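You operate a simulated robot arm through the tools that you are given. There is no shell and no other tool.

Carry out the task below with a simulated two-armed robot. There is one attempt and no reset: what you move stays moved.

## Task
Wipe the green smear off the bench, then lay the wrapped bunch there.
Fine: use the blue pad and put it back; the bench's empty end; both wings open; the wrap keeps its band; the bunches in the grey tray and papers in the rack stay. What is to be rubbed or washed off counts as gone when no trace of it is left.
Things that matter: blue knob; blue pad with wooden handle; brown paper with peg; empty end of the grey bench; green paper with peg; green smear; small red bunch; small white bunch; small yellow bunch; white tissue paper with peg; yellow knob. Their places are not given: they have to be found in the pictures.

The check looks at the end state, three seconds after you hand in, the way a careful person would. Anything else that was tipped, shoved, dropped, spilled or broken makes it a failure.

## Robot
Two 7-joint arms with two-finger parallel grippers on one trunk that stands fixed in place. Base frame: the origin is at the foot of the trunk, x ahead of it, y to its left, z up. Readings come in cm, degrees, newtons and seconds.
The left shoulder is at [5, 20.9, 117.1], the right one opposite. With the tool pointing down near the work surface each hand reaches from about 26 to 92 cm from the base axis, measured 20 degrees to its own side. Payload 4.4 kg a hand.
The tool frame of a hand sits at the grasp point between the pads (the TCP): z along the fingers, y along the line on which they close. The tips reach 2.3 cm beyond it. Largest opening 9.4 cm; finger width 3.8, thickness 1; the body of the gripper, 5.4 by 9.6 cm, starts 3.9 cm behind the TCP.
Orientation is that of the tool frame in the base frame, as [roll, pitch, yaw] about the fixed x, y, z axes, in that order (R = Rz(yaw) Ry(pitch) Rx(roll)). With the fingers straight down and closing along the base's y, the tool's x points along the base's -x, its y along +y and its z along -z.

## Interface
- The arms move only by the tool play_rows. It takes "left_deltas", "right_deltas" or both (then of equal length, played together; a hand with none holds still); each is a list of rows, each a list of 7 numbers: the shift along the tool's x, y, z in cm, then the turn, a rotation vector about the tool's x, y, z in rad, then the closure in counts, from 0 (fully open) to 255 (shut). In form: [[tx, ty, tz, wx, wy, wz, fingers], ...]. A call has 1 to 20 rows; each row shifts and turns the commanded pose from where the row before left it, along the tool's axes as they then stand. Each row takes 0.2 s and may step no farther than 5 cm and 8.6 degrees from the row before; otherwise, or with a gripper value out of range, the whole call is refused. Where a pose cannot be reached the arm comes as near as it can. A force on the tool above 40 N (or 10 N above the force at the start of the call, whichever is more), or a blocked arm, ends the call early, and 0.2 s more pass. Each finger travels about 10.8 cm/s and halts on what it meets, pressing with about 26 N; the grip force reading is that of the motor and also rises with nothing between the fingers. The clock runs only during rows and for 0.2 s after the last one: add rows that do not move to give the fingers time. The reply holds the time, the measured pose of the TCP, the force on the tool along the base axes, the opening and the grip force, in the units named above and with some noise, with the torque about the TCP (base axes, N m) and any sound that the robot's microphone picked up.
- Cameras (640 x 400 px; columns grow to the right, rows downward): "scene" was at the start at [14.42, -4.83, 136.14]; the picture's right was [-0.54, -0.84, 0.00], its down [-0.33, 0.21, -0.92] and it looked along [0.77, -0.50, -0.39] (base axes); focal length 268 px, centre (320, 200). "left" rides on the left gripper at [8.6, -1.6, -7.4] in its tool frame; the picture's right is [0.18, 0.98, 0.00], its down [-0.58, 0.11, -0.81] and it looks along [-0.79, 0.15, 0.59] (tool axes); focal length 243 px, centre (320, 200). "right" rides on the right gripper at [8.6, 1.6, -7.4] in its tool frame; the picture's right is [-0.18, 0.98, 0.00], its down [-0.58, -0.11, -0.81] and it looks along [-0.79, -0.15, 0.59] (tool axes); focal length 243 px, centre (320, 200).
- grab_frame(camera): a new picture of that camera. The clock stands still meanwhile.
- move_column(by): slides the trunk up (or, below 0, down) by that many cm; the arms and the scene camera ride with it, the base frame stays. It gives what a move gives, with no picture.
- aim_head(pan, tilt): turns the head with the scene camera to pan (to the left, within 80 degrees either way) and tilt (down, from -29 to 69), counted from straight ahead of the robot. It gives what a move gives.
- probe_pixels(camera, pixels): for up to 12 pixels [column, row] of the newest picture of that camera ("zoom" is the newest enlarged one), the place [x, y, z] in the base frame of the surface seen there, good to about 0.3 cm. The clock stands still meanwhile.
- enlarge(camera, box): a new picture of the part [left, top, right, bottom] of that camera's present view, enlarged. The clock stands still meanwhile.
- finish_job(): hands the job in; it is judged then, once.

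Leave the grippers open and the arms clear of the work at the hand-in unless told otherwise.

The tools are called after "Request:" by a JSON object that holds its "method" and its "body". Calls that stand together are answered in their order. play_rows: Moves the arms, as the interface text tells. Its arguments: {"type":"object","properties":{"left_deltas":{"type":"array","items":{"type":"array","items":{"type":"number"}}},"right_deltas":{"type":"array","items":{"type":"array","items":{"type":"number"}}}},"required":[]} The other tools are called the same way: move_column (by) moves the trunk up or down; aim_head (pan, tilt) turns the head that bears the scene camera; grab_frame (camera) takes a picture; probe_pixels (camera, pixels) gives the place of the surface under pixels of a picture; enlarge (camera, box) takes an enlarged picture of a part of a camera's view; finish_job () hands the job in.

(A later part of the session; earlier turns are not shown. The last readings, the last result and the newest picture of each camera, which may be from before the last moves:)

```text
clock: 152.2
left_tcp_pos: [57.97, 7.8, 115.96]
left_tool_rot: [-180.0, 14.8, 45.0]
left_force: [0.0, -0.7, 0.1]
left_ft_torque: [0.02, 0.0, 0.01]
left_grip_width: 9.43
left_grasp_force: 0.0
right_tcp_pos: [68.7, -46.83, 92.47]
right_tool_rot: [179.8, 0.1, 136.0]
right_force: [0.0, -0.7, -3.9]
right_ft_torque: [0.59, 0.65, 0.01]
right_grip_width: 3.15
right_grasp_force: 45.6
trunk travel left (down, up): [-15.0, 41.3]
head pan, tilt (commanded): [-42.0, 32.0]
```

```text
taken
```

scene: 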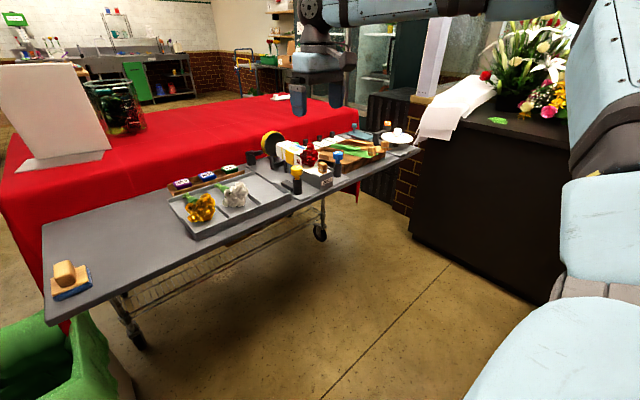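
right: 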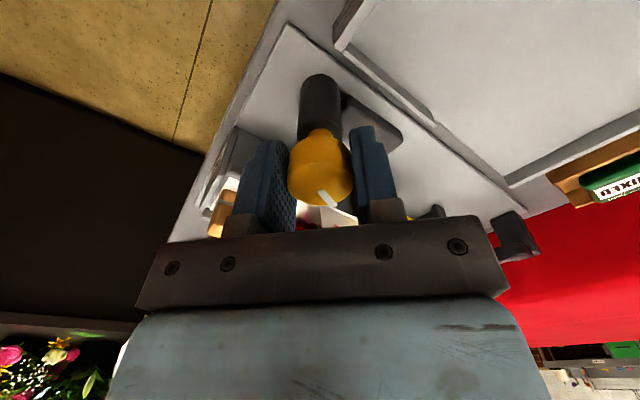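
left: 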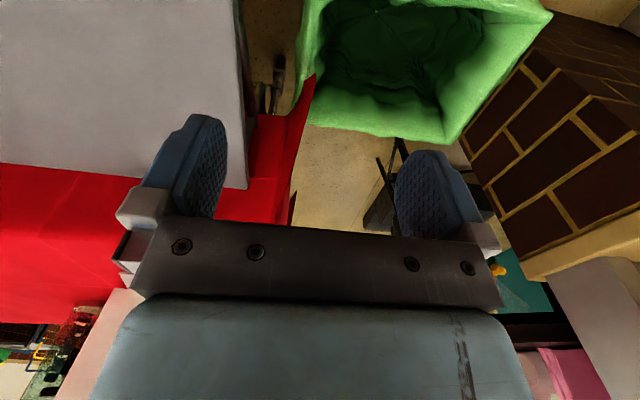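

The knob turns with the hand (46° so far this grip). Turning another ~40°.

Request:
{"method": "play_rows", "body": {"right_deltas": [[0, 0, 0, 0, 0, -0.09, 255], [0, 0, 0, 0, 0, -0.09, 255], [0, 0, 0, 0, 0, -0.09, 255], [0, 0, 0, 0, 0, -0.09, 255], [0, 0, 0, 0, 0, 0, 255]]}}

Request:
{"method": "play_rows", "body": {"right_deltas": [[0, 0, 0, 0, 0, -0.09, 255], [0, 0, 0, 0, 0, -0.09, 255], [0, 0, 0, 0, 0, -0.09, 255], [0, 0, 0, 0, 0, -0.09, 255], [0, 0, 0, 0, 0, 0, 255]]}}

Request:
{"method": "enlarge", "body": {"camera": "scene", "box": [250, 110, 350, 205]}}

```text
clock: 153.4
left_tcp_pos: [57.86, 7.86, 115.99]
left_tool_rot: [-179.9, 14.8, 45.0]
left_force: [0.7, 0.6, -0.2]
left_ft_torque: [0.01, 0.01, 0.03]
left_grip_width: 9.4
left_grasp_force: 0.1
right_tcp_pos: [68.55, -46.75, 92.53]
right_tool_rot: [179.9, 0.0, 156.7]
right_force: [-4.1, -0.5, -5.4]
right_ft_torque: [0.28, 0.75, -0.02]
right_grip_width: 3.14
right_grasp_force: 45.0
trunk travel left (down, up): [-15.0, 41.3]
head pan, tilt (commanded): [-42.0, 32.0]
```

```text
clock: 154.6
left_tcp_pos: [57.88, 7.95, 116.12]
left_tool_rot: [179.9, 14.9, 45.0]
left_force: [0.4, 0.2, -0.5]
left_ft_torque: [0.01, 0.02, 0.01]
left_grip_width: 9.4
left_grasp_force: 0.0
right_tcp_pos: [68.54, -46.89, 92.44]
right_tool_rot: [179.9, 0.3, 177.3]
right_force: [0.0, -4.6, -0.2]
right_ft_torque: [-0.02, 0.15, -0.46]
right_grip_width: 3.14
right_grasp_force: 44.7
trunk travel left (down, up): [-15.0, 41.3]
head pan, tilt (commanded): [-42.0, 32.0]
```

```text
4.21 times, centred on (300, 158) of scene
```

zoom: 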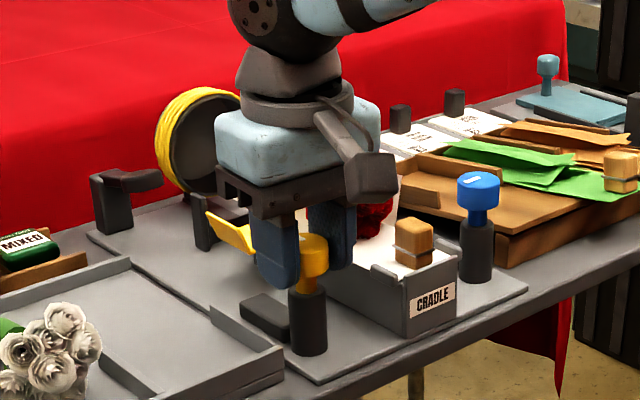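

There's −0.46 N·m of resisting torque now: the other end stop. The yellow wing is visibly folded out to the left at (230,235). I'll release the knob and rise.

Request:
{"method": "play_rows", "body": {"right_deltas": [[0, 0, 0, 0, 0, 0.03, 255], [0, 0, 0, 0, 0, 0, 119], [0, 0, 0, 0, 0, 0, 119], [0, 0, -2, 0, 0, 0, 119], [0, 0, -3, 0, 0, 0, 119], [0, 0, -3, 0, 0, 0, 119], [2, 0, -3, 0, 0, 0, 119], [2, 0, -3, 0, 0, 0, 119], [0, 0, 0, 0, 0, 0, 119]]}}

Request:
{"method": "grab_frame", "body": {"camera": "right"}}

Request:
{"method": "enlarge", "body": {"camera": "scene", "box": [240, 110, 360, 205]}}

```text
clock: 156.6
left_tcp_pos: [57.95, 7.89, 116.12]
left_tool_rot: [-180.0, 14.9, 45.0]
left_force: [0.7, -0.6, -0.1]
left_ft_torque: [0.0, 0.01, -0.02]
left_grip_width: 9.39
left_grasp_force: 0.2
right_tcp_pos: [64.65, -46.46, 106.64]
right_tool_rot: [179.9, 0.2, 175.6]
right_force: [0.4, 0.2, 0.2]
right_ft_torque: [-0.01, 0.02, 0.01]
right_grip_width: 5.02
right_grasp_force: 0.1
trunk travel left (down, up): [-15.0, 41.3]
head pan, tilt (commanded): [-42.0, 32.0]
```

```text
taken
```

right: 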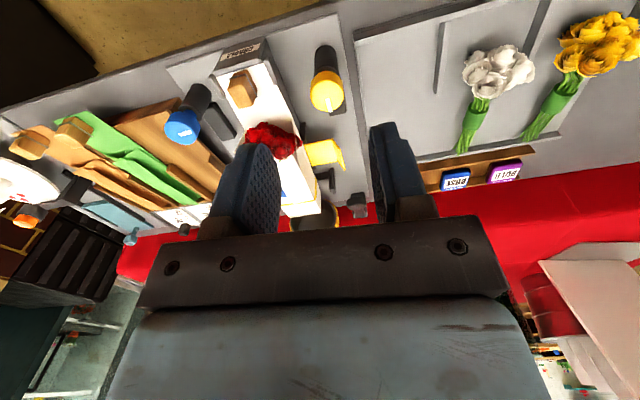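

```text
4.21 times, centred on (300, 158) of scene
```

zoom: 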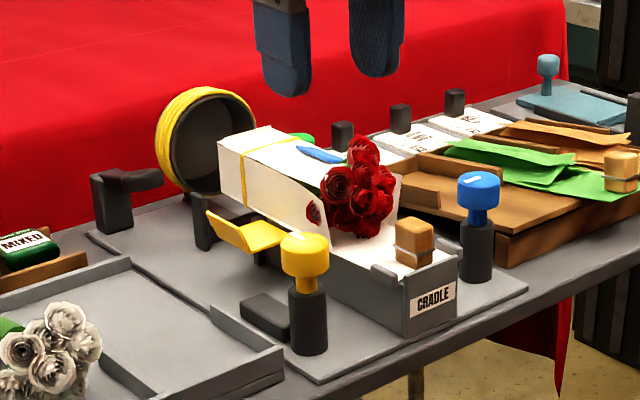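

The yellow wing is open and stays so, with the yellow mark pointing to +x. By symmetry the blue knob should turn clockwise (mark from +y to +x). I'll locate the blue knob's centre precisely.

Request:
{"method": "enlarge", "body": {"camera": "right", "box": [150, 75, 240, 155]}}

Request:
{"method": "probe_pixels", "body": {"camera": "zoom", "pixels": [[240, 330], [200, 330], [285, 330], [240, 300], [240, 360], [230, 350]]}}

Request:
{"method": "enlarge", "body": {"camera": "scene", "box": [335, 140, 375, 180]}}

Request:
{"method": "probe_pixels", "body": {"camera": "zoom", "pixels": [[150, 110], [200, 110], [250, 110], [200, 90], [200, 130]]}}

```text
5.00 times, centred on (195, 115) of right
```

zoom: 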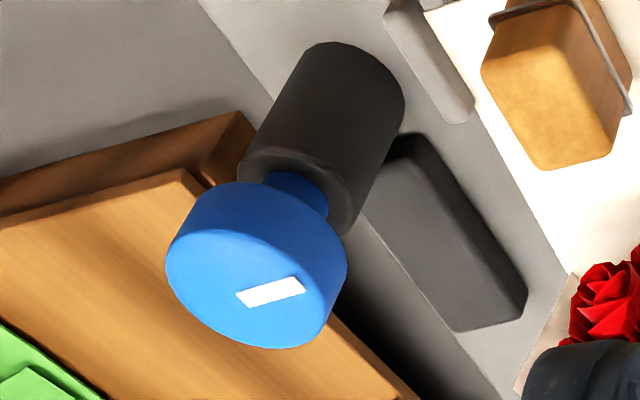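

```text
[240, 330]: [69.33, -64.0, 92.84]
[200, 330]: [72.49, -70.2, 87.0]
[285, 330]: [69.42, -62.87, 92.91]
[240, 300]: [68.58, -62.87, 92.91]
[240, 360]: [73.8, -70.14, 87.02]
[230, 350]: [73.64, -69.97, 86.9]
```

```text
10.00 times, centred on (355, 160) of scene
```

zoom: 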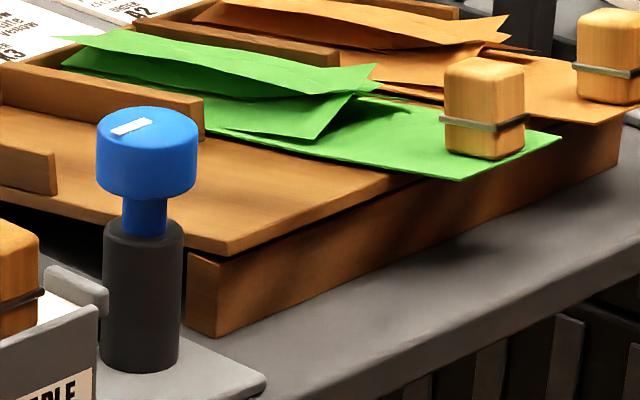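

```text
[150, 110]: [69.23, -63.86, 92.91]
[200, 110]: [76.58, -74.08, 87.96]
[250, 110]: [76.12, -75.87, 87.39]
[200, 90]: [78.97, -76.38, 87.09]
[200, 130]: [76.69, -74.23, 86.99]
```

The blue knob's centre is about (68.5, −62.8). I'll approach it with yaw ≈ 170° and use two short clockwise turns so the hand camera never swings over the roses. First I'll move above it at height.

Request:
{"method": "play_rows", "body": {"right_deltas": [[-1.275, -3.99, 0.9, 0, 0, 0, 119], [-1.275, -3.99, 0.9, 0, 0, 0, 119], [-1.275, -3.99, 0.9, 0, 0, 0, 119], [-1.275, -3.99, 0.9, 0, 0, 0, 119], [0, 0, 0, 0, 0, 0.098, 119], [0, 0, 0, 0, 0, 0, 119]]}}

Request:
{"method": "grab_frame", "body": {"camera": "right"}}

Request:
{"method": "enlarge", "body": {"camera": "scene", "box": [260, 90, 380, 205]}}

```text
clock: 158.0
left_tcp_pos: [57.99, 7.77, 115.92]
left_tool_rot: [-179.9, 15.0, 45.0]
left_force: [0.8, -0.5, -0.4]
left_ft_torque: [0.01, 0.05, 0.01]
left_grip_width: 9.38
left_grasp_force: 0.0
right_tcp_pos: [68.12, -62.77, 102.63]
right_tool_rot: [179.9, 0.0, 169.9]
right_force: [1.2, -1.2, -0.1]
right_ft_torque: [0.02, 0.04, 0.0]
right_grip_width: 5.0
right_grasp_force: 0.1
right hand out of reach, approached as far as the arm can: row 4
trunk travel left (down, up): [-15.0, 41.3]
head pan, tilt (commanded): [-42.0, 32.0]
```

```text
taken
```

right: 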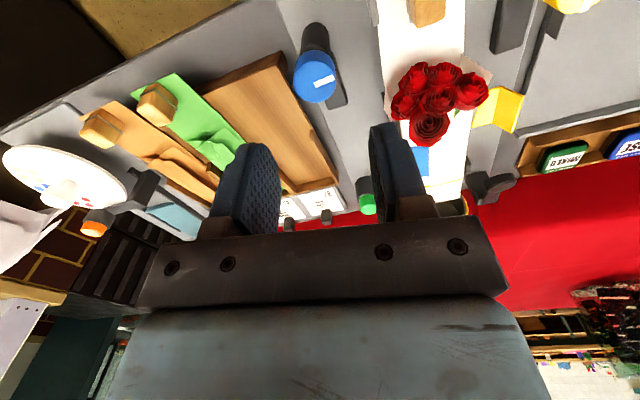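

```text
3.48 times, centred on (320, 148) of scene
```

zoom: 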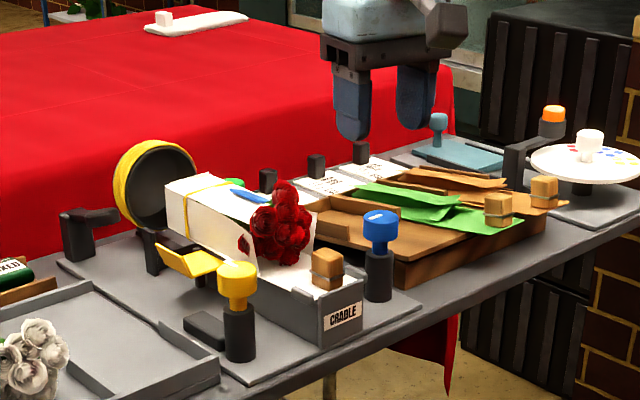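

I'm above the blue knob at yaw 170. I'll nudge +0.4 cm in x, turn 5° more, and descend to z ≈ 95 for a check.

Request:
{"method": "play_rows", "body": {"right_deltas": [[-0.4, 0.0, 0, 0, 0, 0.087, 119], [0, 0, 2.5, 0, 0, 0, 119], [0, 0, 2.5, 0, 0, 0, 119], [0, 0, 2.4, 0, 0, 0, 119], [0, 0, 0, 0, 0, 0, 119]]}}

Request:
{"method": "grab_frame", "body": {"camera": "right"}}

Request:
{"method": "enlarge", "body": {"camera": "scene", "box": [290, 110, 390, 205]}}

```text
clock: 159.2
left_tcp_pos: [57.85, 7.84, 116.11]
left_tool_rot: [-180.0, 14.9, 45.0]
left_force: [0.0, -0.5, -0.3]
left_ft_torque: [-0.02, 0.0, 0.01]
left_grip_width: 9.43
left_grasp_force: 0.0
right_tcp_pos: [68.73, -62.55, 95.49]
right_tool_rot: [179.9, 0.2, 165.0]
right_force: [0.1, -0.5, 0.0]
right_ft_torque: [-0.01, 0.0, -0.01]
right_grip_width: 4.98
right_grasp_force: 0.0
trunk travel left (down, up): [-15.0, 41.3]
head pan, tilt (commanded): [-42.0, 32.0]
```

```text
taken
```

right: 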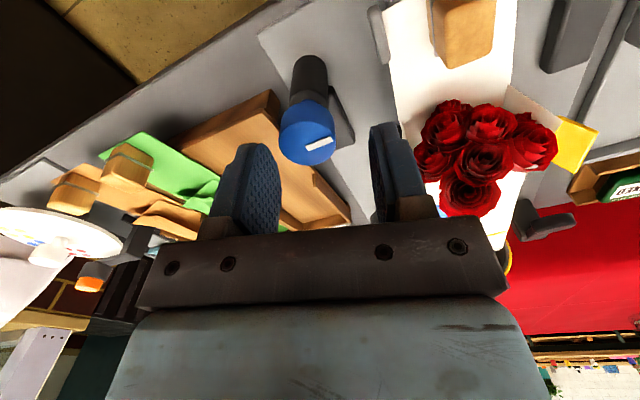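

```text
4.21 times, centred on (340, 158) of scene
```

zoom: 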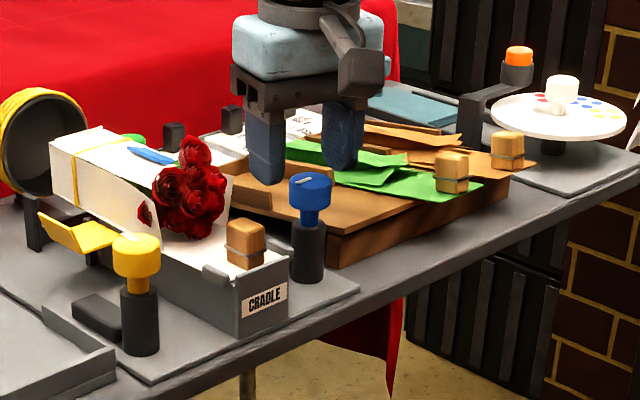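

The knob is about 0.6 cm toward −y from the finger centre. I'll shift −0.5 along the closing line and descend to z ≈ 92.45, watching the force.

Request:
{"method": "play_rows", "body": {"right_deltas": [[0, -0.5, 0, 0, 0, 0, 119], [0, 0, 1.5, 0, 0, 0, 119], [0, 0, 1.5, 0, 0, 0, 119], [0, 0, 0, 0, 0, 0, 119]]}}

Request:
{"method": "enlarge", "body": {"camera": "right", "box": [220, 60, 440, 260]}}

```text
clock: 160.2
left_tcp_pos: [57.97, 7.92, 116.04]
left_tool_rot: [-180.0, 14.9, 45.0]
left_force: [1.2, 0.1, 0.0]
left_ft_torque: [0.02, 0.03, 0.0]
left_grip_width: 9.41
left_grasp_force: 0.1
right_tcp_pos: [68.39, -62.92, 92.64]
right_tool_rot: [179.9, 0.2, 165.0]
right_force: [0.2, 0.0, 0.0]
right_ft_torque: [0.01, 0.01, 0.0]
right_grip_width: 4.98
right_grasp_force: 0.0
trunk travel left (down, up): [-15.0, 41.3]
head pan, tilt (commanded): [-42.0, 32.0]
```

```text
2.00 times, centred on (330, 160) of right
```

zoom: 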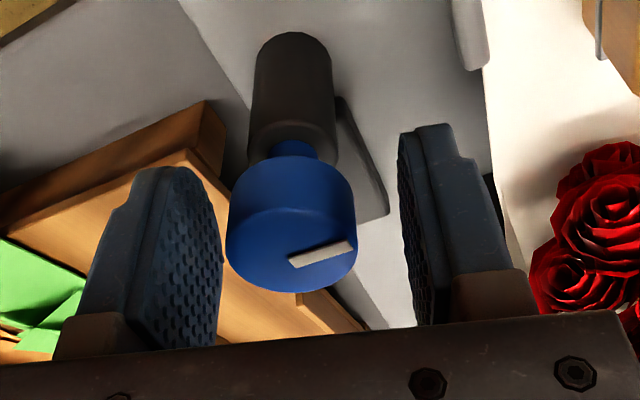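

The fingers straddle the blue knob. I'll nudge −0.2 and close.

Request:
{"method": "play_rows", "body": {"right_deltas": [[0, -0.2, 0.1, 0, 0, 0, 119], [0, 0, 0, 0, 0, 0, 180], [0, 0, 0, 0, 0, 0, 255], [0, 0, 0, 0, 0, 0, 255], [0, 0, 0, 0, 0, 0, 255]]}}

```text
clock: 161.4
left_tcp_pos: [57.84, 7.99, 116.11]
left_tool_rot: [180.0, 15.0, 45.0]
left_force: [0.2, 0.0, 0.7]
left_ft_torque: [0.01, 0.01, -0.01]
left_grip_width: 9.4
left_grasp_force: 0.1
right_tcp_pos: [68.43, -63.19, 92.38]
right_tool_rot: [180.0, 0.2, 165.1]
right_force: [1.6, -1.4, 0.2]
right_ft_torque: [-0.07, -0.14, 0.01]
right_grip_width: 3.12
right_grasp_force: 45.2
trunk travel left (down, up): [-15.0, 41.3]
head pan, tilt (commanded): [-42.0, 32.0]
```

It's gripped with almost no side force. Turning clockwise about 25° first.

Request:
{"method": "play_rows", "body": {"right_deltas": [[0, 0, 0, 0, 0, 0.08, 255], [0, 0, 0, 0, 0, 0.08, 255], [0, 0, 0, 0, 0, 0.08, 255], [0, 0, 0, 0, 0, 0.08, 255], [0, 0, 0, 0, 0, 0.08, 255], [0, 0, 0, 0, 0, 0, 255]]}}

Request:
{"method": "enlarge", "body": {"camera": "scene", "box": [250, 110, 390, 205]}}

```text
clock: 162.8
left_tcp_pos: [57.8, 7.96, 116.11]
left_tool_rot: [179.9, 15.0, 45.0]
left_force: [-1.0, -0.7, -1.0]
left_ft_torque: [0.05, 0.0, 0.03]
left_grip_width: 9.39
left_grasp_force: 0.1
right_tcp_pos: [68.53, -62.99, 92.35]
right_tool_rot: [179.7, 0.0, 142.0]
right_force: [3.4, 3.1, 0.4]
right_ft_torque: [-0.08, -0.34, 0.02]
right_grip_width: 3.15
right_grasp_force: 44.9
trunk travel left (down, up): [-15.0, 41.3]
head pan, tilt (commanded): [-42.0, 32.0]
```

```text
4.21 times, centred on (320, 158) of scene
```

zoom: 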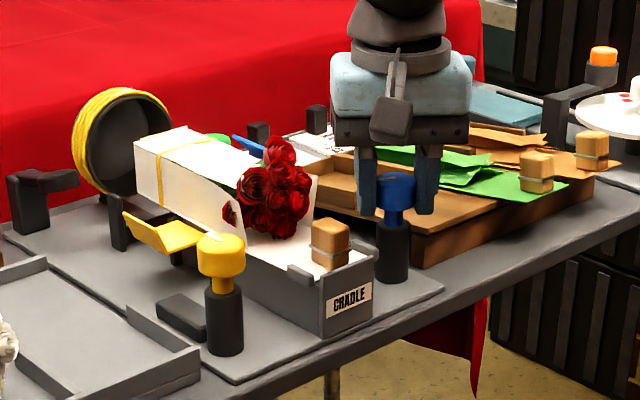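

The torque is near zero and the blue wing is lifting at (245,145). Clockwise is correct, so I'll continue another 27°.

Request:
{"method": "play_rows", "body": {"right_deltas": [[0, 0, 0, 0, 0, 0.08, 255], [0, 0, 0, 0, 0, 0.08, 255], [0, 0, 0, 0, 0, 0.08, 255], [0, 0, 0, 0, 0, 0.08, 255], [0, 0, 0, 0, 0, 0.08, 255], [0, 0, 0, 0, 0, 0.08, 255], [0, 0, 0, 0, 0, 0, 255]]}}

Request:
{"method": "enlarge", "body": {"camera": "scene", "box": [250, 110, 390, 205]}}

```text
clock: 164.4
left_tcp_pos: [57.96, 8.03, 115.95]
left_tool_rot: [180.0, 15.0, 45.0]
left_force: [-0.7, -0.1, -0.3]
left_ft_torque: [-0.01, 0.04, -0.03]
left_grip_width: 9.39
left_grasp_force: 0.1
right_tcp_pos: [68.55, -63.04, 92.4]
right_tool_rot: [179.8, 0.1, 114.6]
right_force: [8.2, 15.5, -3.3]
right_ft_torque: [-0.6, -0.54, 0.0]
right_grip_width: 3.13
right_grasp_force: 45.4
trunk travel left (down, up): [-15.0, 41.3]
head pan, tilt (commanded): [-42.0, 32.0]
```

```text
4.21 times, centred on (320, 158) of scene
```

zoom: 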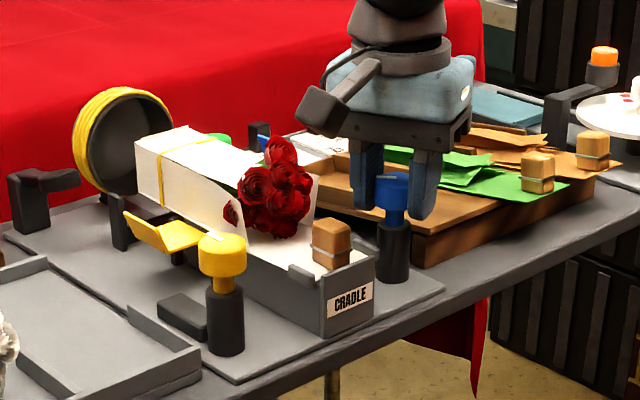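

50° are done, with some side force building. I'll release, rise 3 cm, turn back 50° ccw, recentre slightly (+x,+y) and re-grip.

Request:
{"method": "play_rows", "body": {"right_deltas": [[0, 0, 0, 0, 0, 0, 119], [0, 0, 0, 0, 0, 0, 119], [0, 0, -1.5, 0, 0, 0, 119], [0, 0, -1.5, 0, 0, 0, 119], [0, 0, 0, 0, 0, -0.1257, 119], [0, 0, 0, 0, 0, -0.1257, 119], [0, 0, 0, 0, 0, -0.1257, 119], [0, 0, 0, 0, 0, -0.1257, 119], [0, 0, 0, 0, 0, -0.1257, 119], [0, 0, 0, 0, 0, -0.1257, 119], [0, 0, 0, 0, 0, -0.1257, 119], [0, 0, 0, 0, 0, 0, 119]]}}

Request:
{"method": "grab_frame", "body": {"camera": "right"}}

```text
clock: 167.0
left_tcp_pos: [57.95, 7.86, 116.07]
left_tool_rot: [-180.0, 14.9, 45.0]
left_force: [-0.8, 0.6, -0.3]
left_ft_torque: [-0.01, 0.01, 0.0]
left_grip_width: 9.4
left_grasp_force: 0.1
right_tcp_pos: [68.33, -63.2, 95.33]
right_tool_rot: [179.9, 0.2, 165.1]
right_force: [-0.3, 0.0, -0.2]
right_ft_torque: [-0.01, 0.04, 0.02]
right_grip_width: 5.01
right_grasp_force: 0.0
trunk travel left (down, up): [-15.0, 41.3]
head pan, tilt (commanded): [-42.0, 32.0]
```

```text
taken
```

right: 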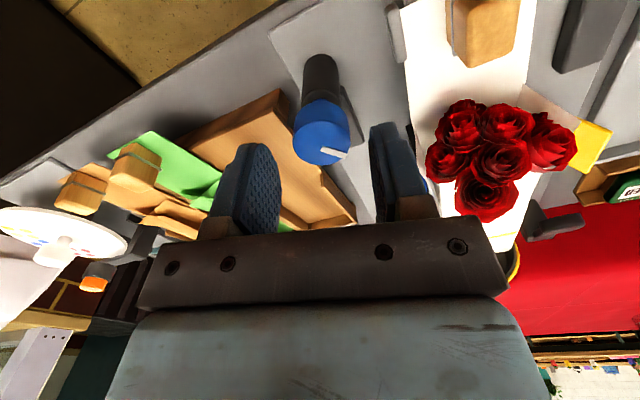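

The mark has turned clockwise. I'll re-grip with a small recentring.

Request:
{"method": "play_rows", "body": {"right_deltas": [[-0.12, 0.1, 1.5, 0, 0, 0, 119], [0, 0, 1.4, 0, 0, 0, 119], [0, 0, 0, 0, 0, 0, 119], [0, 0, 0, 0, 0, 0, 180], [0, 0, 0, 0, 0, 0, 255], [0, 0, 0, 0, 0, 0, 255], [0, 0, 0, 0, 0, 0, 255]]}}

Request:
{"method": "play_rows", "body": {"right_deltas": [[0, 0, 0, 0, 0, 0.08, 255], [0, 0, 0, 0, 0, 0.08, 255], [0, 0, 0, 0, 0, 0.08, 255], [0, 0, 0, 0, 0, 0.08, 255], [0, 0, 0, 0, 0, 0.08, 255], [0, 0, 0, 0, 0, 0, 255]]}}

```text
clock: 168.6
left_tcp_pos: [57.75, 7.89, 116.07]
left_tool_rot: [179.9, 14.9, 45.0]
left_force: [-0.5, 0.0, -0.2]
left_ft_torque: [0.01, 0.03, 0.03]
left_grip_width: 9.4
left_grasp_force: 0.1
right_tcp_pos: [68.5, -63.14, 92.55]
right_tool_rot: [179.9, 0.2, 165.0]
right_force: [0.3, -6.1, 1.4]
right_ft_torque: [-0.14, 0.21, -0.01]
right_grip_width: 3.12
right_grasp_force: 45.2
trunk travel left (down, up): [-15.0, 41.3]
head pan, tilt (commanded): [-42.0, 32.0]
```

```text
clock: 170.0
left_tcp_pos: [57.84, 7.85, 116.1]
left_tool_rot: [180.0, 15.0, 45.0]
left_force: [-0.3, 0.0, -0.2]
left_ft_torque: [-0.01, 0.0, -0.03]
left_grip_width: 9.37
left_grasp_force: 0.1
right_tcp_pos: [68.59, -63.28, 92.54]
right_tool_rot: [179.8, 0.2, 142.1]
right_force: [2.6, -10.4, 5.8]
right_ft_torque: [-0.69, -0.63, -0.05]
right_grip_width: 3.14
right_grasp_force: 45.4
trunk travel left (down, up): [-15.0, 41.3]
head pan, tilt (commanded): [-42.0, 32.0]
```

The turn is smooth so far. Another 25° or so toward the end stop.

Request:
{"method": "play_rows", "body": {"right_deltas": [[0, -0.05, 0, 0, 0, 0.08, 255], [0, 0, 0, 0, 0, 0.08, 255], [0, 0, 0, 0, 0, 0.08, 255], [0, 0, 0, 0, 0, 0, 255]]}}

Request:
{"method": "play_rows", "body": {"right_deltas": [[0, 0, 0, 0, 0, 0.08, 255], [0, 0, 0, 0, 0, 0.08, 255], [0, 0, 0, 0, 0, 0.08, 255], [0, 0, 0, 0, 0, 0, 255]]}}

Request:
{"method": "enlarge", "body": {"camera": "scene", "box": [250, 110, 390, 205]}}

```text
clock: 171.0
left_tcp_pos: [58.03, 7.85, 115.96]
left_tool_rot: [180.0, 14.9, 45.0]
left_force: [-0.5, 0.4, -0.1]
left_ft_torque: [-0.02, 0.0, 0.03]
left_grip_width: 9.39
left_grasp_force: 0.0
right_tcp_pos: [68.42, -63.24, 92.44]
right_tool_rot: [179.8, 0.1, 128.3]
right_force: [8.4, -7.9, 5.7]
right_ft_torque: [-0.67, -0.51, 0.0]
right_grip_width: 3.15
right_grasp_force: 44.7
trunk travel left (down, up): [-15.0, 41.3]
head pan, tilt (commanded): [-42.0, 32.0]
```

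```text
clock: 172.0
left_tcp_pos: [57.93, 7.89, 116.06]
left_tool_rot: [179.9, 14.9, 45.0]
left_force: [0.4, 0.2, -0.5]
left_ft_torque: [-0.03, 0.02, -0.01]
left_grip_width: 9.42
left_grasp_force: 0.1
right_tcp_pos: [68.42, -62.9, 92.46]
right_tool_rot: [179.8, 0.0, 114.6]
right_force: [-1.8, 6.0, 2.0]
right_ft_torque: [0.17, 0.1, 0.58]
right_grip_width: 3.14
right_grasp_force: 45.2
trunk travel left (down, up): [-15.0, 41.3]
head pan, tilt (commanded): [-42.0, 32.0]
```

```text
4.21 times, centred on (320, 158) of scene
```

zoom: 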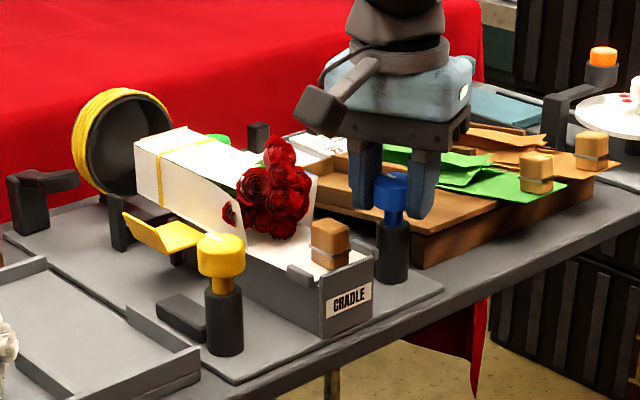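

The torque reads +0.58 N·m, so that's the end stop. I'll release the blue knob, rise, and draw back to look at both wings.

Request:
{"method": "play_rows", "body": {"right_deltas": [[0, 0, 0, 0, 0, -0.03, 255], [0, 0, 0, 0, 0, 0, 119], [0, 0, 0, 0, 0, 0, 119], [0, 0, -2, 0, 0, 0, 119], [0, 0, -3, 0, 0, 0, 119], [0, 0, -4, 0, 0, 0, 119], [0, 0, -4, 0, 0, 0, 119], [0, 0, 0, 0, 0, 0, 119]]}}

Request:
{"method": "play_rows", "body": {"right_deltas": [[0, 0, 0, 0, 0, -0.14, 119], [0, 0, 0, 0, 0, -0.14, 119], [0, 0, 0, 0, 0, -0.14, 119], [0, 0, 0, 0, 0, -0.14, 119], [0, 0, 0, 0, 0, -0.14, 119], [0, 0, 0, 0, 0, -0.14, 0], [0, 0, 0, 0, 0, -0.1, 0], [0, 0, 0, 0, 0, 0, 0]]}}

Request:
{"method": "grab_frame", "body": {"camera": "right"}}

Request:
{"method": "enlarge", "body": {"camera": "scene", "box": [250, 110, 390, 205]}}

```text
clock: 173.8
left_tcp_pos: [57.96, 7.88, 116.05]
left_tool_rot: [180.0, 14.9, 45.0]
left_force: [0.2, -0.3, -0.2]
left_ft_torque: [0.04, 0.0, 0.0]
left_grip_width: 9.39
left_grasp_force: 0.0
right_tcp_pos: [68.42, -63.22, 105.53]
right_tool_rot: [179.8, 0.0, 116.3]
right_force: [0.4, -0.5, 0.2]
right_ft_torque: [0.0, -0.02, -0.02]
right_grip_width: 5.0
right_grasp_force: 0.0
trunk travel left (down, up): [-15.0, 41.3]
head pan, tilt (commanded): [-42.0, 32.0]
```

```text
clock: 175.6
left_tcp_pos: [57.9, 8.09, 116.09]
left_tool_rot: [179.9, 14.9, 45.0]
left_force: [-0.7, -0.2, -0.1]
left_ft_torque: [0.01, 0.02, 0.0]
left_grip_width: 9.4
left_grasp_force: 0.0
right_tcp_pos: [68.47, -63.2, 105.7]
right_tool_rot: [-180.0, 0.3, 170.2]
right_force: [0.0, 0.4, 0.4]
right_ft_torque: [0.02, -0.01, 0.01]
right_grip_width: 9.41
right_grasp_force: 0.1
trunk travel left (down, up): [-15.0, 41.3]
head pan, tilt (commanded): [-42.0, 32.0]
```

```text
taken
```

right: 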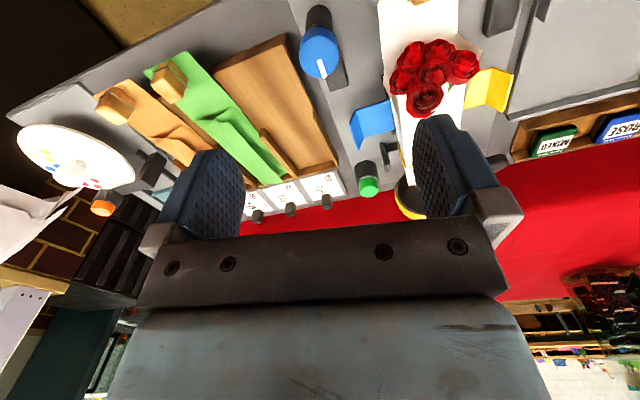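

```text
4.21 times, centred on (320, 158) of scene
```

zoom: 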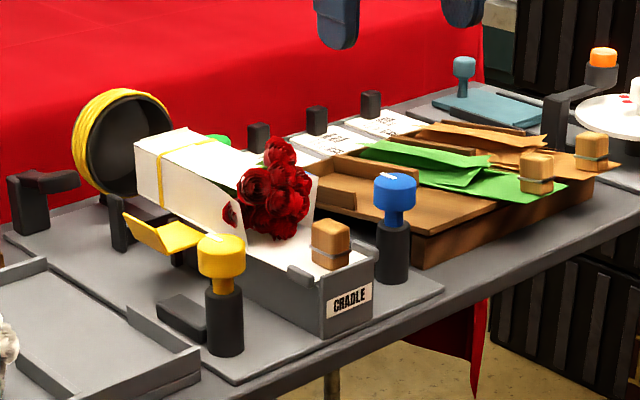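

Both wings are open, and both marks point to +x. Now I'll measure the wrap, the open wings and the band, so I can choose where to grip.

Request:
{"method": "enlarge", "body": {"camera": "scene", "box": [265, 130, 345, 190]}}

Request:
{"method": "probe_pixels", "body": {"camera": "zoom", "pixels": [[80, 130], [100, 190], [160, 225], [205, 205], [230, 175], [140, 185], [230, 80], [120, 80], [240, 100], [170, 65], [250, 160], [290, 190]]}}

Request:
{"method": "enlarge", "body": {"camera": "right", "box": [340, 20, 530, 220]}}

Request:
{"method": "probe_pixels", "body": {"camera": "zoom", "pixels": [[160, 220], [60, 210], [200, 240], [115, 280], [450, 165], [540, 165], [480, 200], [555, 220], [215, 330], [240, 180], [360, 180], [320, 270]]}}

```text
6.67 times, centred on (305, 160) of scene
```

zoom: 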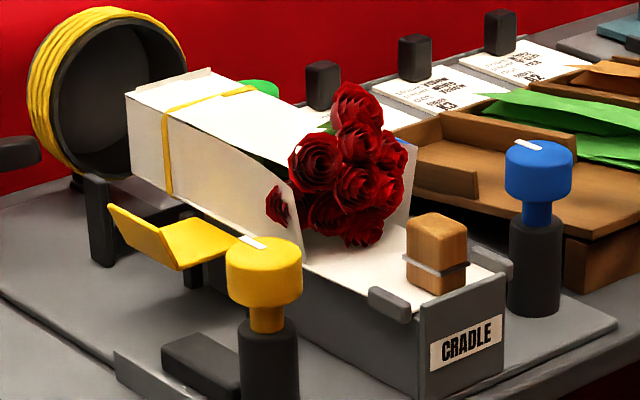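

```text
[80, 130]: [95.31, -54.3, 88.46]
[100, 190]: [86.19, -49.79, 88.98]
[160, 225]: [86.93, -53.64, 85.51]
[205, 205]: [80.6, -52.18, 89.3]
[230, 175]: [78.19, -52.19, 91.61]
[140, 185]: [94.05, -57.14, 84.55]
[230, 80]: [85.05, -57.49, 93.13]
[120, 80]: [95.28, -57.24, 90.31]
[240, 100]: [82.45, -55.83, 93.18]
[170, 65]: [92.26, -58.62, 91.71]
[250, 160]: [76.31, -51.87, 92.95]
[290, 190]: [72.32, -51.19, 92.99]
```

```text
2.00 times, centred on (435, 120) of right
```

zoom: 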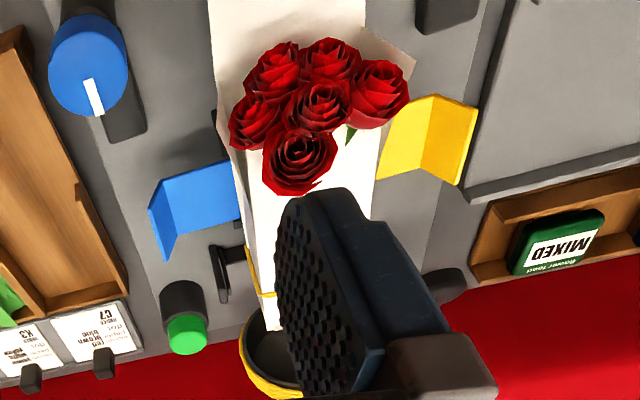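

```text
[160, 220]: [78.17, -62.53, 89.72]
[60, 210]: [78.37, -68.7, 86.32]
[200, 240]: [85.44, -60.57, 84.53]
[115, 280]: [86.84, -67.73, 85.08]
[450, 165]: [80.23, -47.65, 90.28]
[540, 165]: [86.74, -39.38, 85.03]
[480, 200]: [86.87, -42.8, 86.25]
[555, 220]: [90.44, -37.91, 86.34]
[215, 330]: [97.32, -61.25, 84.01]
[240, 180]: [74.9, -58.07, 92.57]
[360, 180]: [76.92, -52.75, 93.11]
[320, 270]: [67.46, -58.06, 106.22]
```

I'll probe the wing panels, the wrap's rear edge and its underside more precisely.

Request:
{"method": "enlarge", "body": {"camera": "scene", "box": [265, 130, 325, 180]}}

Request:
{"method": "probe_pixels", "body": {"camera": "zoom", "pixels": [[160, 285], [190, 320], [225, 345], [290, 320], [240, 310], [320, 300], [160, 160], [175, 220], [185, 110], [215, 240], [390, 260], [280, 280]]}}

```text
8.00 times, centred on (295, 155) of scene
```

zoom: 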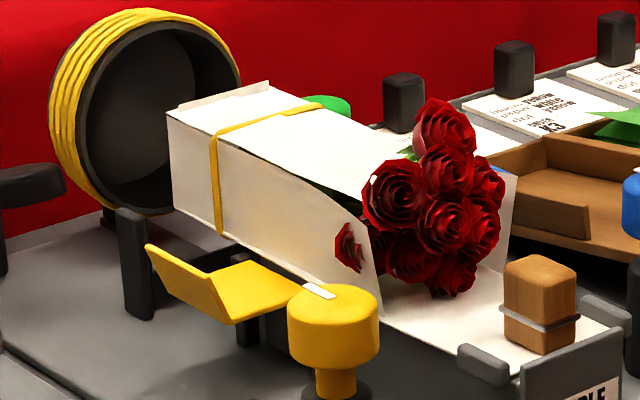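

```text
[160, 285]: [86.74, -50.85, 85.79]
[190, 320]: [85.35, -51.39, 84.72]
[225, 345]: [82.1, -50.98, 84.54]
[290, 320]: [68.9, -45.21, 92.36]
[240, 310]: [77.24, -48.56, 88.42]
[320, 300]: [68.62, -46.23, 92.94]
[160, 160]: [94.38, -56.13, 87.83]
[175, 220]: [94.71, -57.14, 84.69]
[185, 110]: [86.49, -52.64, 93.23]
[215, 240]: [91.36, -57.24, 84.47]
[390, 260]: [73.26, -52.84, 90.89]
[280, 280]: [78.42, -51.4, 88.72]
```

I'll probe the roses' extent, because the hand camera has to pass in front of them when I grip the wrap.

Request:
{"method": "enlarge", "body": {"camera": "scene", "box": [265, 130, 345, 190]}}

Request:
{"method": "probe_pixels", "body": {"camera": "zoom", "pixels": [[355, 100], [345, 125], [310, 160], [365, 230], [390, 190], [385, 155], [355, 190], [325, 215], [430, 230], [430, 215], [455, 265], [345, 88]]}}

```text
6.67 times, centred on (305, 160) of scene
```

zoom: 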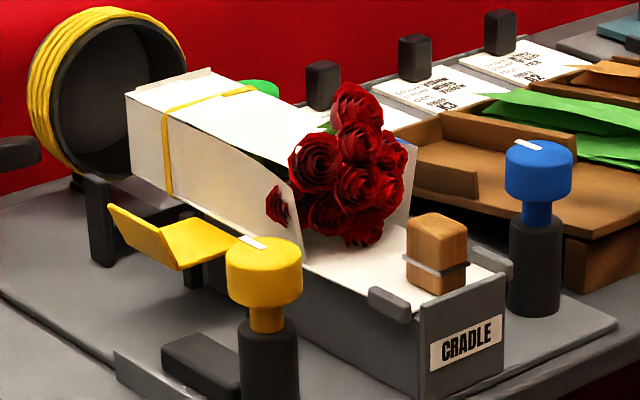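

```text
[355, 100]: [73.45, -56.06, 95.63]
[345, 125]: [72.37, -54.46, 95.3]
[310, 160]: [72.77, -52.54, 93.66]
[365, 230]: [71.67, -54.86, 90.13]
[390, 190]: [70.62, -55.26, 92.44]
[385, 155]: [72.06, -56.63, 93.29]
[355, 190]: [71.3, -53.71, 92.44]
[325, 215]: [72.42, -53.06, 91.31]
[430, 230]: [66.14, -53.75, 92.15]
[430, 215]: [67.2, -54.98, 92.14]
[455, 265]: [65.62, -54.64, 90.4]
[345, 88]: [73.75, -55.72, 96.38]
```

The roses span x 70.5–74.7 with their top at z 96.4. The wrap's box is x 75–87, y −57.4 to −51.8, z 88.5–93.2, with the band at x ≈ 83. I'd like to grip at x ≈ 79.5 with a 13° lean. I'll test at a safe height which yaw is reachable there.

Request:
{"method": "play_rows", "body": {"right_deltas": [[-1, 3, 0, 0, 0, 0, 0], [-1, 3, 0, 0, 0, 0, 0], [-1, 2.2, 0, 0, 0, 0, 0], [0, 0, 0, 0, -0.115, 0, 0], [0, 0, 0, 0, -0.115, 0, 0], [0, 0, 0, 0, 0, 0, 0]]}}

```text
clock: 177.0
left_tcp_pos: [57.88, 7.92, 116.1]
left_tool_rot: [179.9, 14.9, 45.0]
left_force: [-0.3, -0.4, -0.6]
left_ft_torque: [0.01, 0.03, 0.0]
left_grip_width: 9.37
left_grasp_force: 0.1
right_tcp_pos: [72.84, -55.64, 105.58]
right_tool_rot: [179.9, 13.5, 170.2]
right_force: [0.0, -0.3, 0.4]
right_ft_torque: [0.01, -0.01, -0.01]
right_grip_width: 9.4
right_grasp_force: 0.1
trunk travel left (down, up): [-15.0, 41.3]
head pan, tilt (commanded): [-42.0, 32.0]
```

Next I'll move to (79.5, −54.6, 100) with yaw 170 to see if it's reachable.

Request:
{"method": "play_rows", "body": {"right_deltas": [[-1.63, 0.72, 2.31, 0, 0, 0, 0], [-1.63, 0.72, 2.31, 0, 0, 0, 0], [-1.63, 0.72, 2.31, 0, 0, 0, 0], [0, 0, 0, 0, 0, 0, 0]]}}

```text
clock: 178.0
left_tcp_pos: [57.84, 7.82, 116.15]
left_tool_rot: [179.8, 14.9, 45.0]
left_force: [-0.1, 0.6, -0.6]
left_ft_torque: [-0.01, -0.03, 0.0]
left_grip_width: 9.41
left_grasp_force: 0.1
right_tcp_pos: [79.5, -54.43, 100.15]
right_tool_rot: [180.0, 13.5, 170.2]
right_force: [0.2, 0.6, -0.1]
right_ft_torque: [-0.02, -0.02, 0.01]
right_grip_width: 9.42
right_grasp_force: 0.0
trunk travel left (down, up): [-15.0, 41.3]
head pan, tilt (commanded): [-42.0, 32.0]
```

It's reachable with yaw 170. I'll try turning ccw to yaw 174, then 178.

Request:
{"method": "play_rows", "body": {"right_deltas": [[0, 0, 0, -0.0163, 0, -0.0681, 0], [0, 0, 0, 0, 0, 0, 0]]}}

Request:
{"method": "play_rows", "body": {"right_deltas": [[0, 0, 0, -0.0163, 0, -0.0681, 0], [0, 0, 0, 0, 0, 0, 0]]}}

```text
clock: 178.6
left_tcp_pos: [57.98, 7.91, 116.14]
left_tool_rot: [-180.0, 14.9, 45.0]
left_force: [0.2, 0.4, -0.1]
left_ft_torque: [-0.01, -0.03, 0.01]
left_grip_width: 9.41
left_grasp_force: 0.0
right_tcp_pos: [79.55, -54.59, 99.98]
right_tool_rot: [179.9, 13.4, 174.2]
right_force: [-0.7, -0.7, 0.5]
right_ft_torque: [0.02, -0.02, 0.02]
right_grip_width: 9.41
right_grasp_force: 0.1
trunk travel left (down, up): [-15.0, 41.3]
head pan, tilt (commanded): [-42.0, 32.0]
```

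```text
clock: 179.2
left_tcp_pos: [57.97, 8.04, 116.1]
left_tool_rot: [180.0, 14.9, 44.9]
left_force: [0.4, 0.2, -0.2]
left_ft_torque: [0.0, 0.01, 0.0]
left_grip_width: 9.41
left_grasp_force: 0.1
right_tcp_pos: [78.76, -53.82, 99.92]
right_tool_rot: [179.9, 13.5, 178.0]
right_force: [-0.7, 1.1, -0.5]
right_ft_torque: [-0.02, 0.03, 0.02]
right_grip_width: 9.41
right_grasp_force: 0.0
right hand out of reach, approached as far as the arm can: row 1
trunk travel left (down, up): [-15.0, 41.3]
head pan, tilt (commanded): [-42.0, 32.0]
```

At x = 79.5 the limit is about yaw 176, so I'll use yaw 175; the wrap tapers about 5° per side anyway. I'll position at (79.3, −54.9, 99.9) and look before descending.

Request:
{"method": "play_rows", "body": {"right_deltas": [[0, 0, 0, 0.0121, 0, 0.0506, 0], [-0.615, -1.03, 0.147, 0, 0, 0, 0], [0, 0, 0, 0, 0, 0, 0]]}}

Request:
{"method": "grab_frame", "body": {"camera": "right"}}

Request:
{"method": "enlarge", "body": {"camera": "scene", "box": [250, 90, 370, 190]}}

```text
clock: 180.0
left_tcp_pos: [57.89, 7.95, 116.08]
left_tool_rot: [-179.9, 14.8, 45.0]
left_force: [-0.6, 0.3, 0.3]
left_ft_torque: [-0.01, 0.01, -0.01]
left_grip_width: 9.41
left_grasp_force: 0.1
right_tcp_pos: [79.07, -54.93, 100.08]
right_tool_rot: [179.9, 13.4, 175.2]
right_force: [-0.8, 0.2, -0.3]
right_ft_torque: [-0.02, 0.0, -0.01]
right_grip_width: 9.4
right_grasp_force: 0.1
trunk travel left (down, up): [-15.0, 41.3]
head pan, tilt (commanded): [-42.0, 32.0]
```

```text
taken
```

right: 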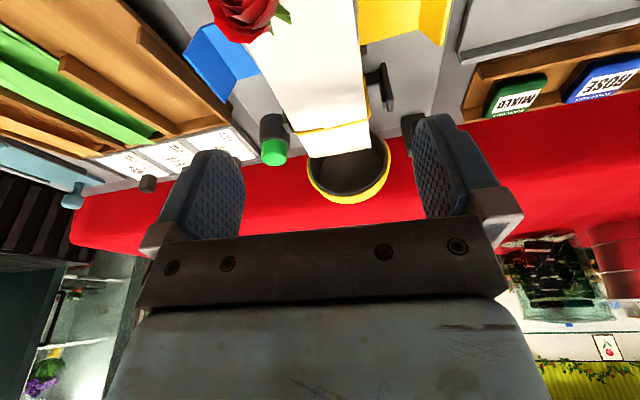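

```text
4.00 times, centred on (310, 140) of scene
```

zoom: 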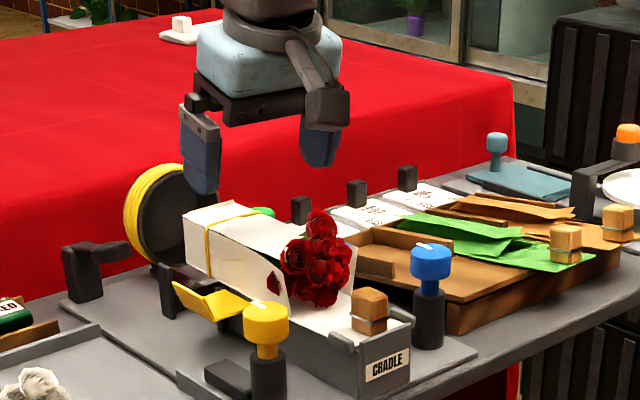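

The wrap is centred between the fingers. I'll descend in steps: first to z ≈ 94.5, checking the clearance at the roses.

Request:
{"method": "play_rows", "body": {"right_deltas": [[0.44, 0, 1.82, 0, 0, 0, 0], [0.44, 0, 1.82, 0, 0, 0, 0], [0.44, 0, 1.82, 0, 0, 0, 0], [0, 0, 0, 0, 0, 0, 0]]}}

Request:
{"method": "enlarge", "body": {"camera": "scene", "box": [260, 110, 350, 190]}}

Request:
{"method": "grab_frame", "body": {"camera": "right"}}

```text
clock: 181.0
left_tcp_pos: [57.92, 7.93, 116.13]
left_tool_rot: [-180.0, 14.9, 45.0]
left_force: [-0.4, 0.2, -1.3]
left_ft_torque: [-0.02, -0.01, 0.0]
left_grip_width: 9.4
left_grasp_force: 0.1
right_tcp_pos: [78.88, -54.75, 94.35]
right_tool_rot: [-180.0, 13.5, 175.1]
right_force: [0.2, -0.3, 0.8]
right_ft_torque: [0.01, 0.01, 0.01]
right_grip_width: 9.4
right_grasp_force: 0.1
trunk travel left (down, up): [-15.0, 41.3]
head pan, tilt (commanded): [-42.0, 32.0]
```

```text
5.00 times, centred on (305, 150) of scene
```

zoom: 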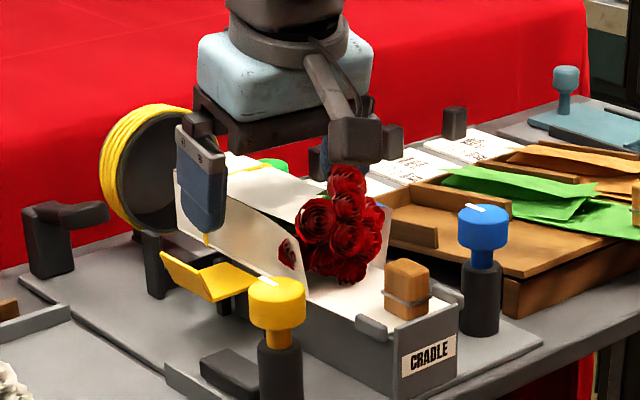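

```text
taken
```

right: 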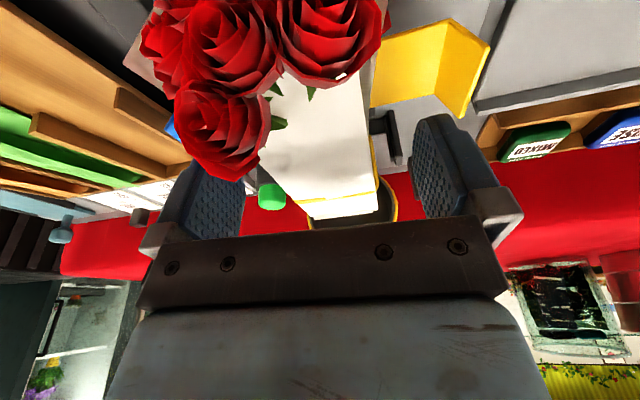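

There's good clearance: the fingers straddle the box and the camera stays in front of and above the roses. I'll descend the last 2.2 cm slowly.

Request:
{"method": "play_rows", "body": {"right_deltas": [[0.26, -0.1, 1.07, 0, 0, 0, 0], [0.26, 0, 1.07, 0, 0, 0, 0], [0, 0, 0, 0, 0, 0, 0]]}}

Request:
{"method": "enlarge", "body": {"camera": "scene", "box": [260, 110, 350, 190]}}

Request:
{"method": "grab_frame", "body": {"camera": "right"}}

```text
clock: 181.8
left_tcp_pos: [57.83, 7.95, 116.02]
left_tool_rot: [-179.9, 14.9, 45.0]
left_force: [-0.3, 0.1, 0.6]
left_ft_torque: [-0.02, 0.03, -0.02]
left_grip_width: 9.41
left_grasp_force: 0.1
right_tcp_pos: [78.5, -54.73, 92.13]
right_tool_rot: [180.0, 13.4, 175.1]
right_force: [-0.3, -0.8, 0.3]
right_ft_torque: [-0.02, 0.01, 0.02]
right_grip_width: 9.39
right_grasp_force: 0.1
right hand out of reach, approached as far as the arm can: row 1
trunk travel left (down, up): [-15.0, 41.3]
head pan, tilt (commanded): [-42.0, 32.0]
```

```text
5.00 times, centred on (305, 150) of scene
```

zoom: 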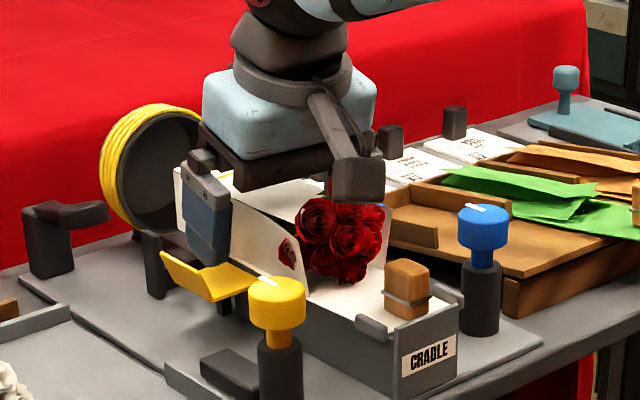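

```text
taken
```

right: 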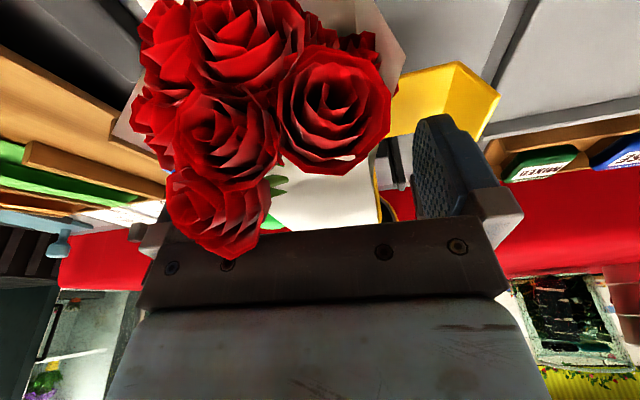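

There's no contact force, and the fingers are on both sides of the box at (78.5, −54.7, 92.1). I'll close gradually.

Request:
{"method": "play_rows", "body": {"right_deltas": [[0, 0, 0, 0, 0, 0, 50], [0, 0, 0, 0, 0, 0, 80], [0, 0, 0, 0, 0, 0, 100], [0, 0, 0, 0, 0, 0, 130], [0, 0, 0, 0, 0, 0, 160], [0, 0, 0, 0, 0, 0, 160]]}}

Request:
{"method": "enlarge", "body": {"camera": "scene", "box": [260, 110, 350, 190]}}

```text
clock: 183.2
left_tcp_pos: [57.89, 7.98, 116.07]
left_tool_rot: [180.0, 14.9, 45.0]
left_force: [-1.1, 0.1, 0.9]
left_ft_torque: [-0.03, -0.01, 0.01]
left_grip_width: 9.4
left_grasp_force: 0.0
right_tcp_pos: [78.54, -54.66, 92.18]
right_tool_rot: [-179.9, 13.5, 175.1]
right_force: [-0.5, 0.9, 0.0]
right_ft_torque: [0.02, -0.03, 0.02]
right_grip_width: 3.52
right_grasp_force: 0.2
trunk travel left (down, up): [-15.0, 41.3]
head pan, tilt (commanded): [-42.0, 32.0]
```

```text
5.00 times, centred on (305, 150) of scene
```

zoom: 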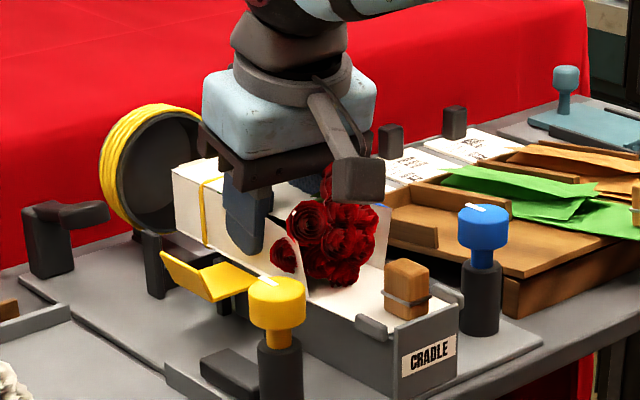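

The fingers went to 3.5 cm with no force, so the paper yields and the solid part lies deeper inside. I'll keep closing slowly until I feel it.

Request:
{"method": "play_rows", "body": {"right_deltas": [[0, 0, 0, 0, 0, 0, 180], [0, 0, 0, 0, 0, 0, 200], [0, 0, 0, 0, 0, 0, 200]]}}

```text
clock: 184.0
left_tcp_pos: [57.96, 7.88, 116.04]
left_tool_rot: [179.9, 14.9, 45.0]
left_force: [0.4, -0.8, -0.6]
left_ft_torque: [0.0, -0.04, -0.02]
left_grip_width: 9.4
left_grasp_force: 0.0
right_tcp_pos: [78.53, -54.69, 92.18]
right_tool_rot: [180.0, 13.5, 175.1]
right_force: [3.7, 0.8, 1.7]
right_ft_torque: [0.06, -0.02, 0.1]
right_grip_width: 2.23
right_grasp_force: 2.7
trunk travel left (down, up): [-15.0, 41.3]
head pan, tilt (commanded): [-42.0, 32.0]
```

There's first contact at 2.2 cm, the bundle inside. I'll close fully for a firm grip and look.

Request:
{"method": "play_rows", "body": {"right_deltas": [[0, 0, 0, 0, 0, 0, 220], [0, 0, 0, 0, 0, 0, 255], [0, 0, 0, 0, 0, 0, 255], [0, 0, 0, 0, 0, 0, 255]]}}

Request:
{"method": "enlarge", "body": {"camera": "scene", "box": [260, 110, 350, 190]}}

Request:
{"method": "grab_frame", "body": {"camera": "right"}}

```text
clock: 185.0
left_tcp_pos: [57.95, 7.97, 116.08]
left_tool_rot: [180.0, 14.9, 45.1]
left_force: [-0.4, 0.7, 0.1]
left_ft_torque: [0.04, -0.01, 0.01]
left_grip_width: 9.39
left_grasp_force: 0.1
right_tcp_pos: [78.53, -54.59, 92.42]
right_tool_rot: [-180.0, 13.6, 175.1]
right_force: [4.4, 1.0, 3.2]
right_ft_torque: [0.07, 0.01, 0.13]
right_grip_width: 2.11
right_grasp_force: 25.4
trunk travel left (down, up): [-15.0, 41.3]
head pan, tilt (commanded): [-42.0, 32.0]
```

```text
5.00 times, centred on (305, 150) of scene
```

zoom: 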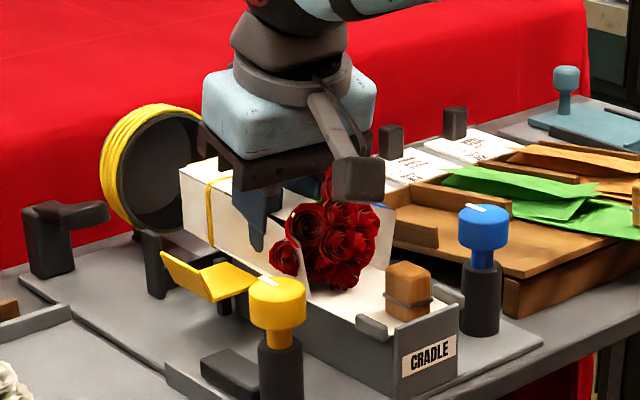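

```text
taken
```

right: 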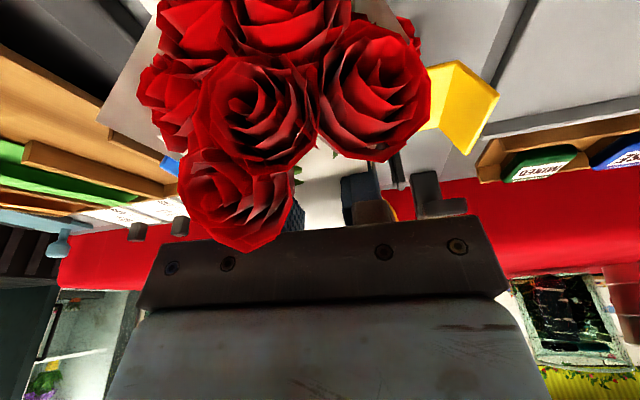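

The grip is firm on the bundle inside (2.1 cm, 25 N). I'll lift 2 cm slowly and check that paper, band and bunch all come along.

Request:
{"method": "play_rows", "body": {"right_deltas": [[-0.117, 0, -0.486, 0, 0, 0, 255], [-0.117, 0, -0.486, 0, 0, 0, 255], [-0.117, 0, -0.486, 0, 0, 0, 255], [-0.117, 0, -0.486, 0, 0, 0, 255], [0, 0, 0, 0, 0, 0, 255]]}}

Request:
{"method": "enlarge", "body": {"camera": "scene", "box": [260, 110, 350, 190]}}

```text
clock: 186.2
left_tcp_pos: [57.81, 7.85, 116.13]
left_tool_rot: [-180.0, 14.9, 45.0]
left_force: [-0.2, -0.1, -0.4]
left_ft_torque: [0.0, 0.04, 0.0]
left_grip_width: 9.4
left_grasp_force: 0.1
right_tcp_pos: [78.82, -54.93, 94.17]
right_tool_rot: [179.8, 13.5, 175.3]
right_force: [0.6, 0.3, -1.4]
right_ft_torque: [-0.03, -0.04, -0.01]
right_grip_width: 2.14
right_grasp_force: 25.6
trunk travel left (down, up): [-15.0, 41.3]
head pan, tilt (commanded): [-42.0, 32.0]
```

```text
5.00 times, centred on (305, 150) of scene
```

zoom: 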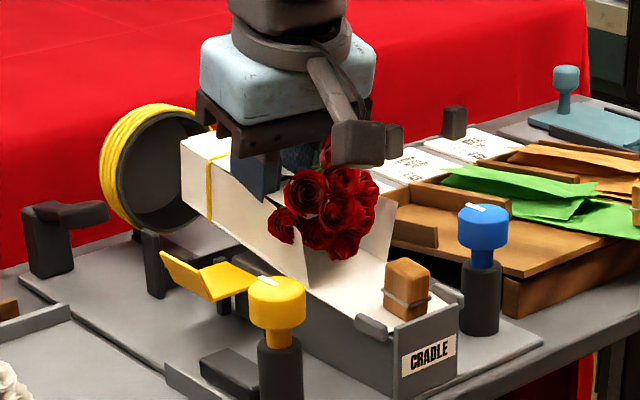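

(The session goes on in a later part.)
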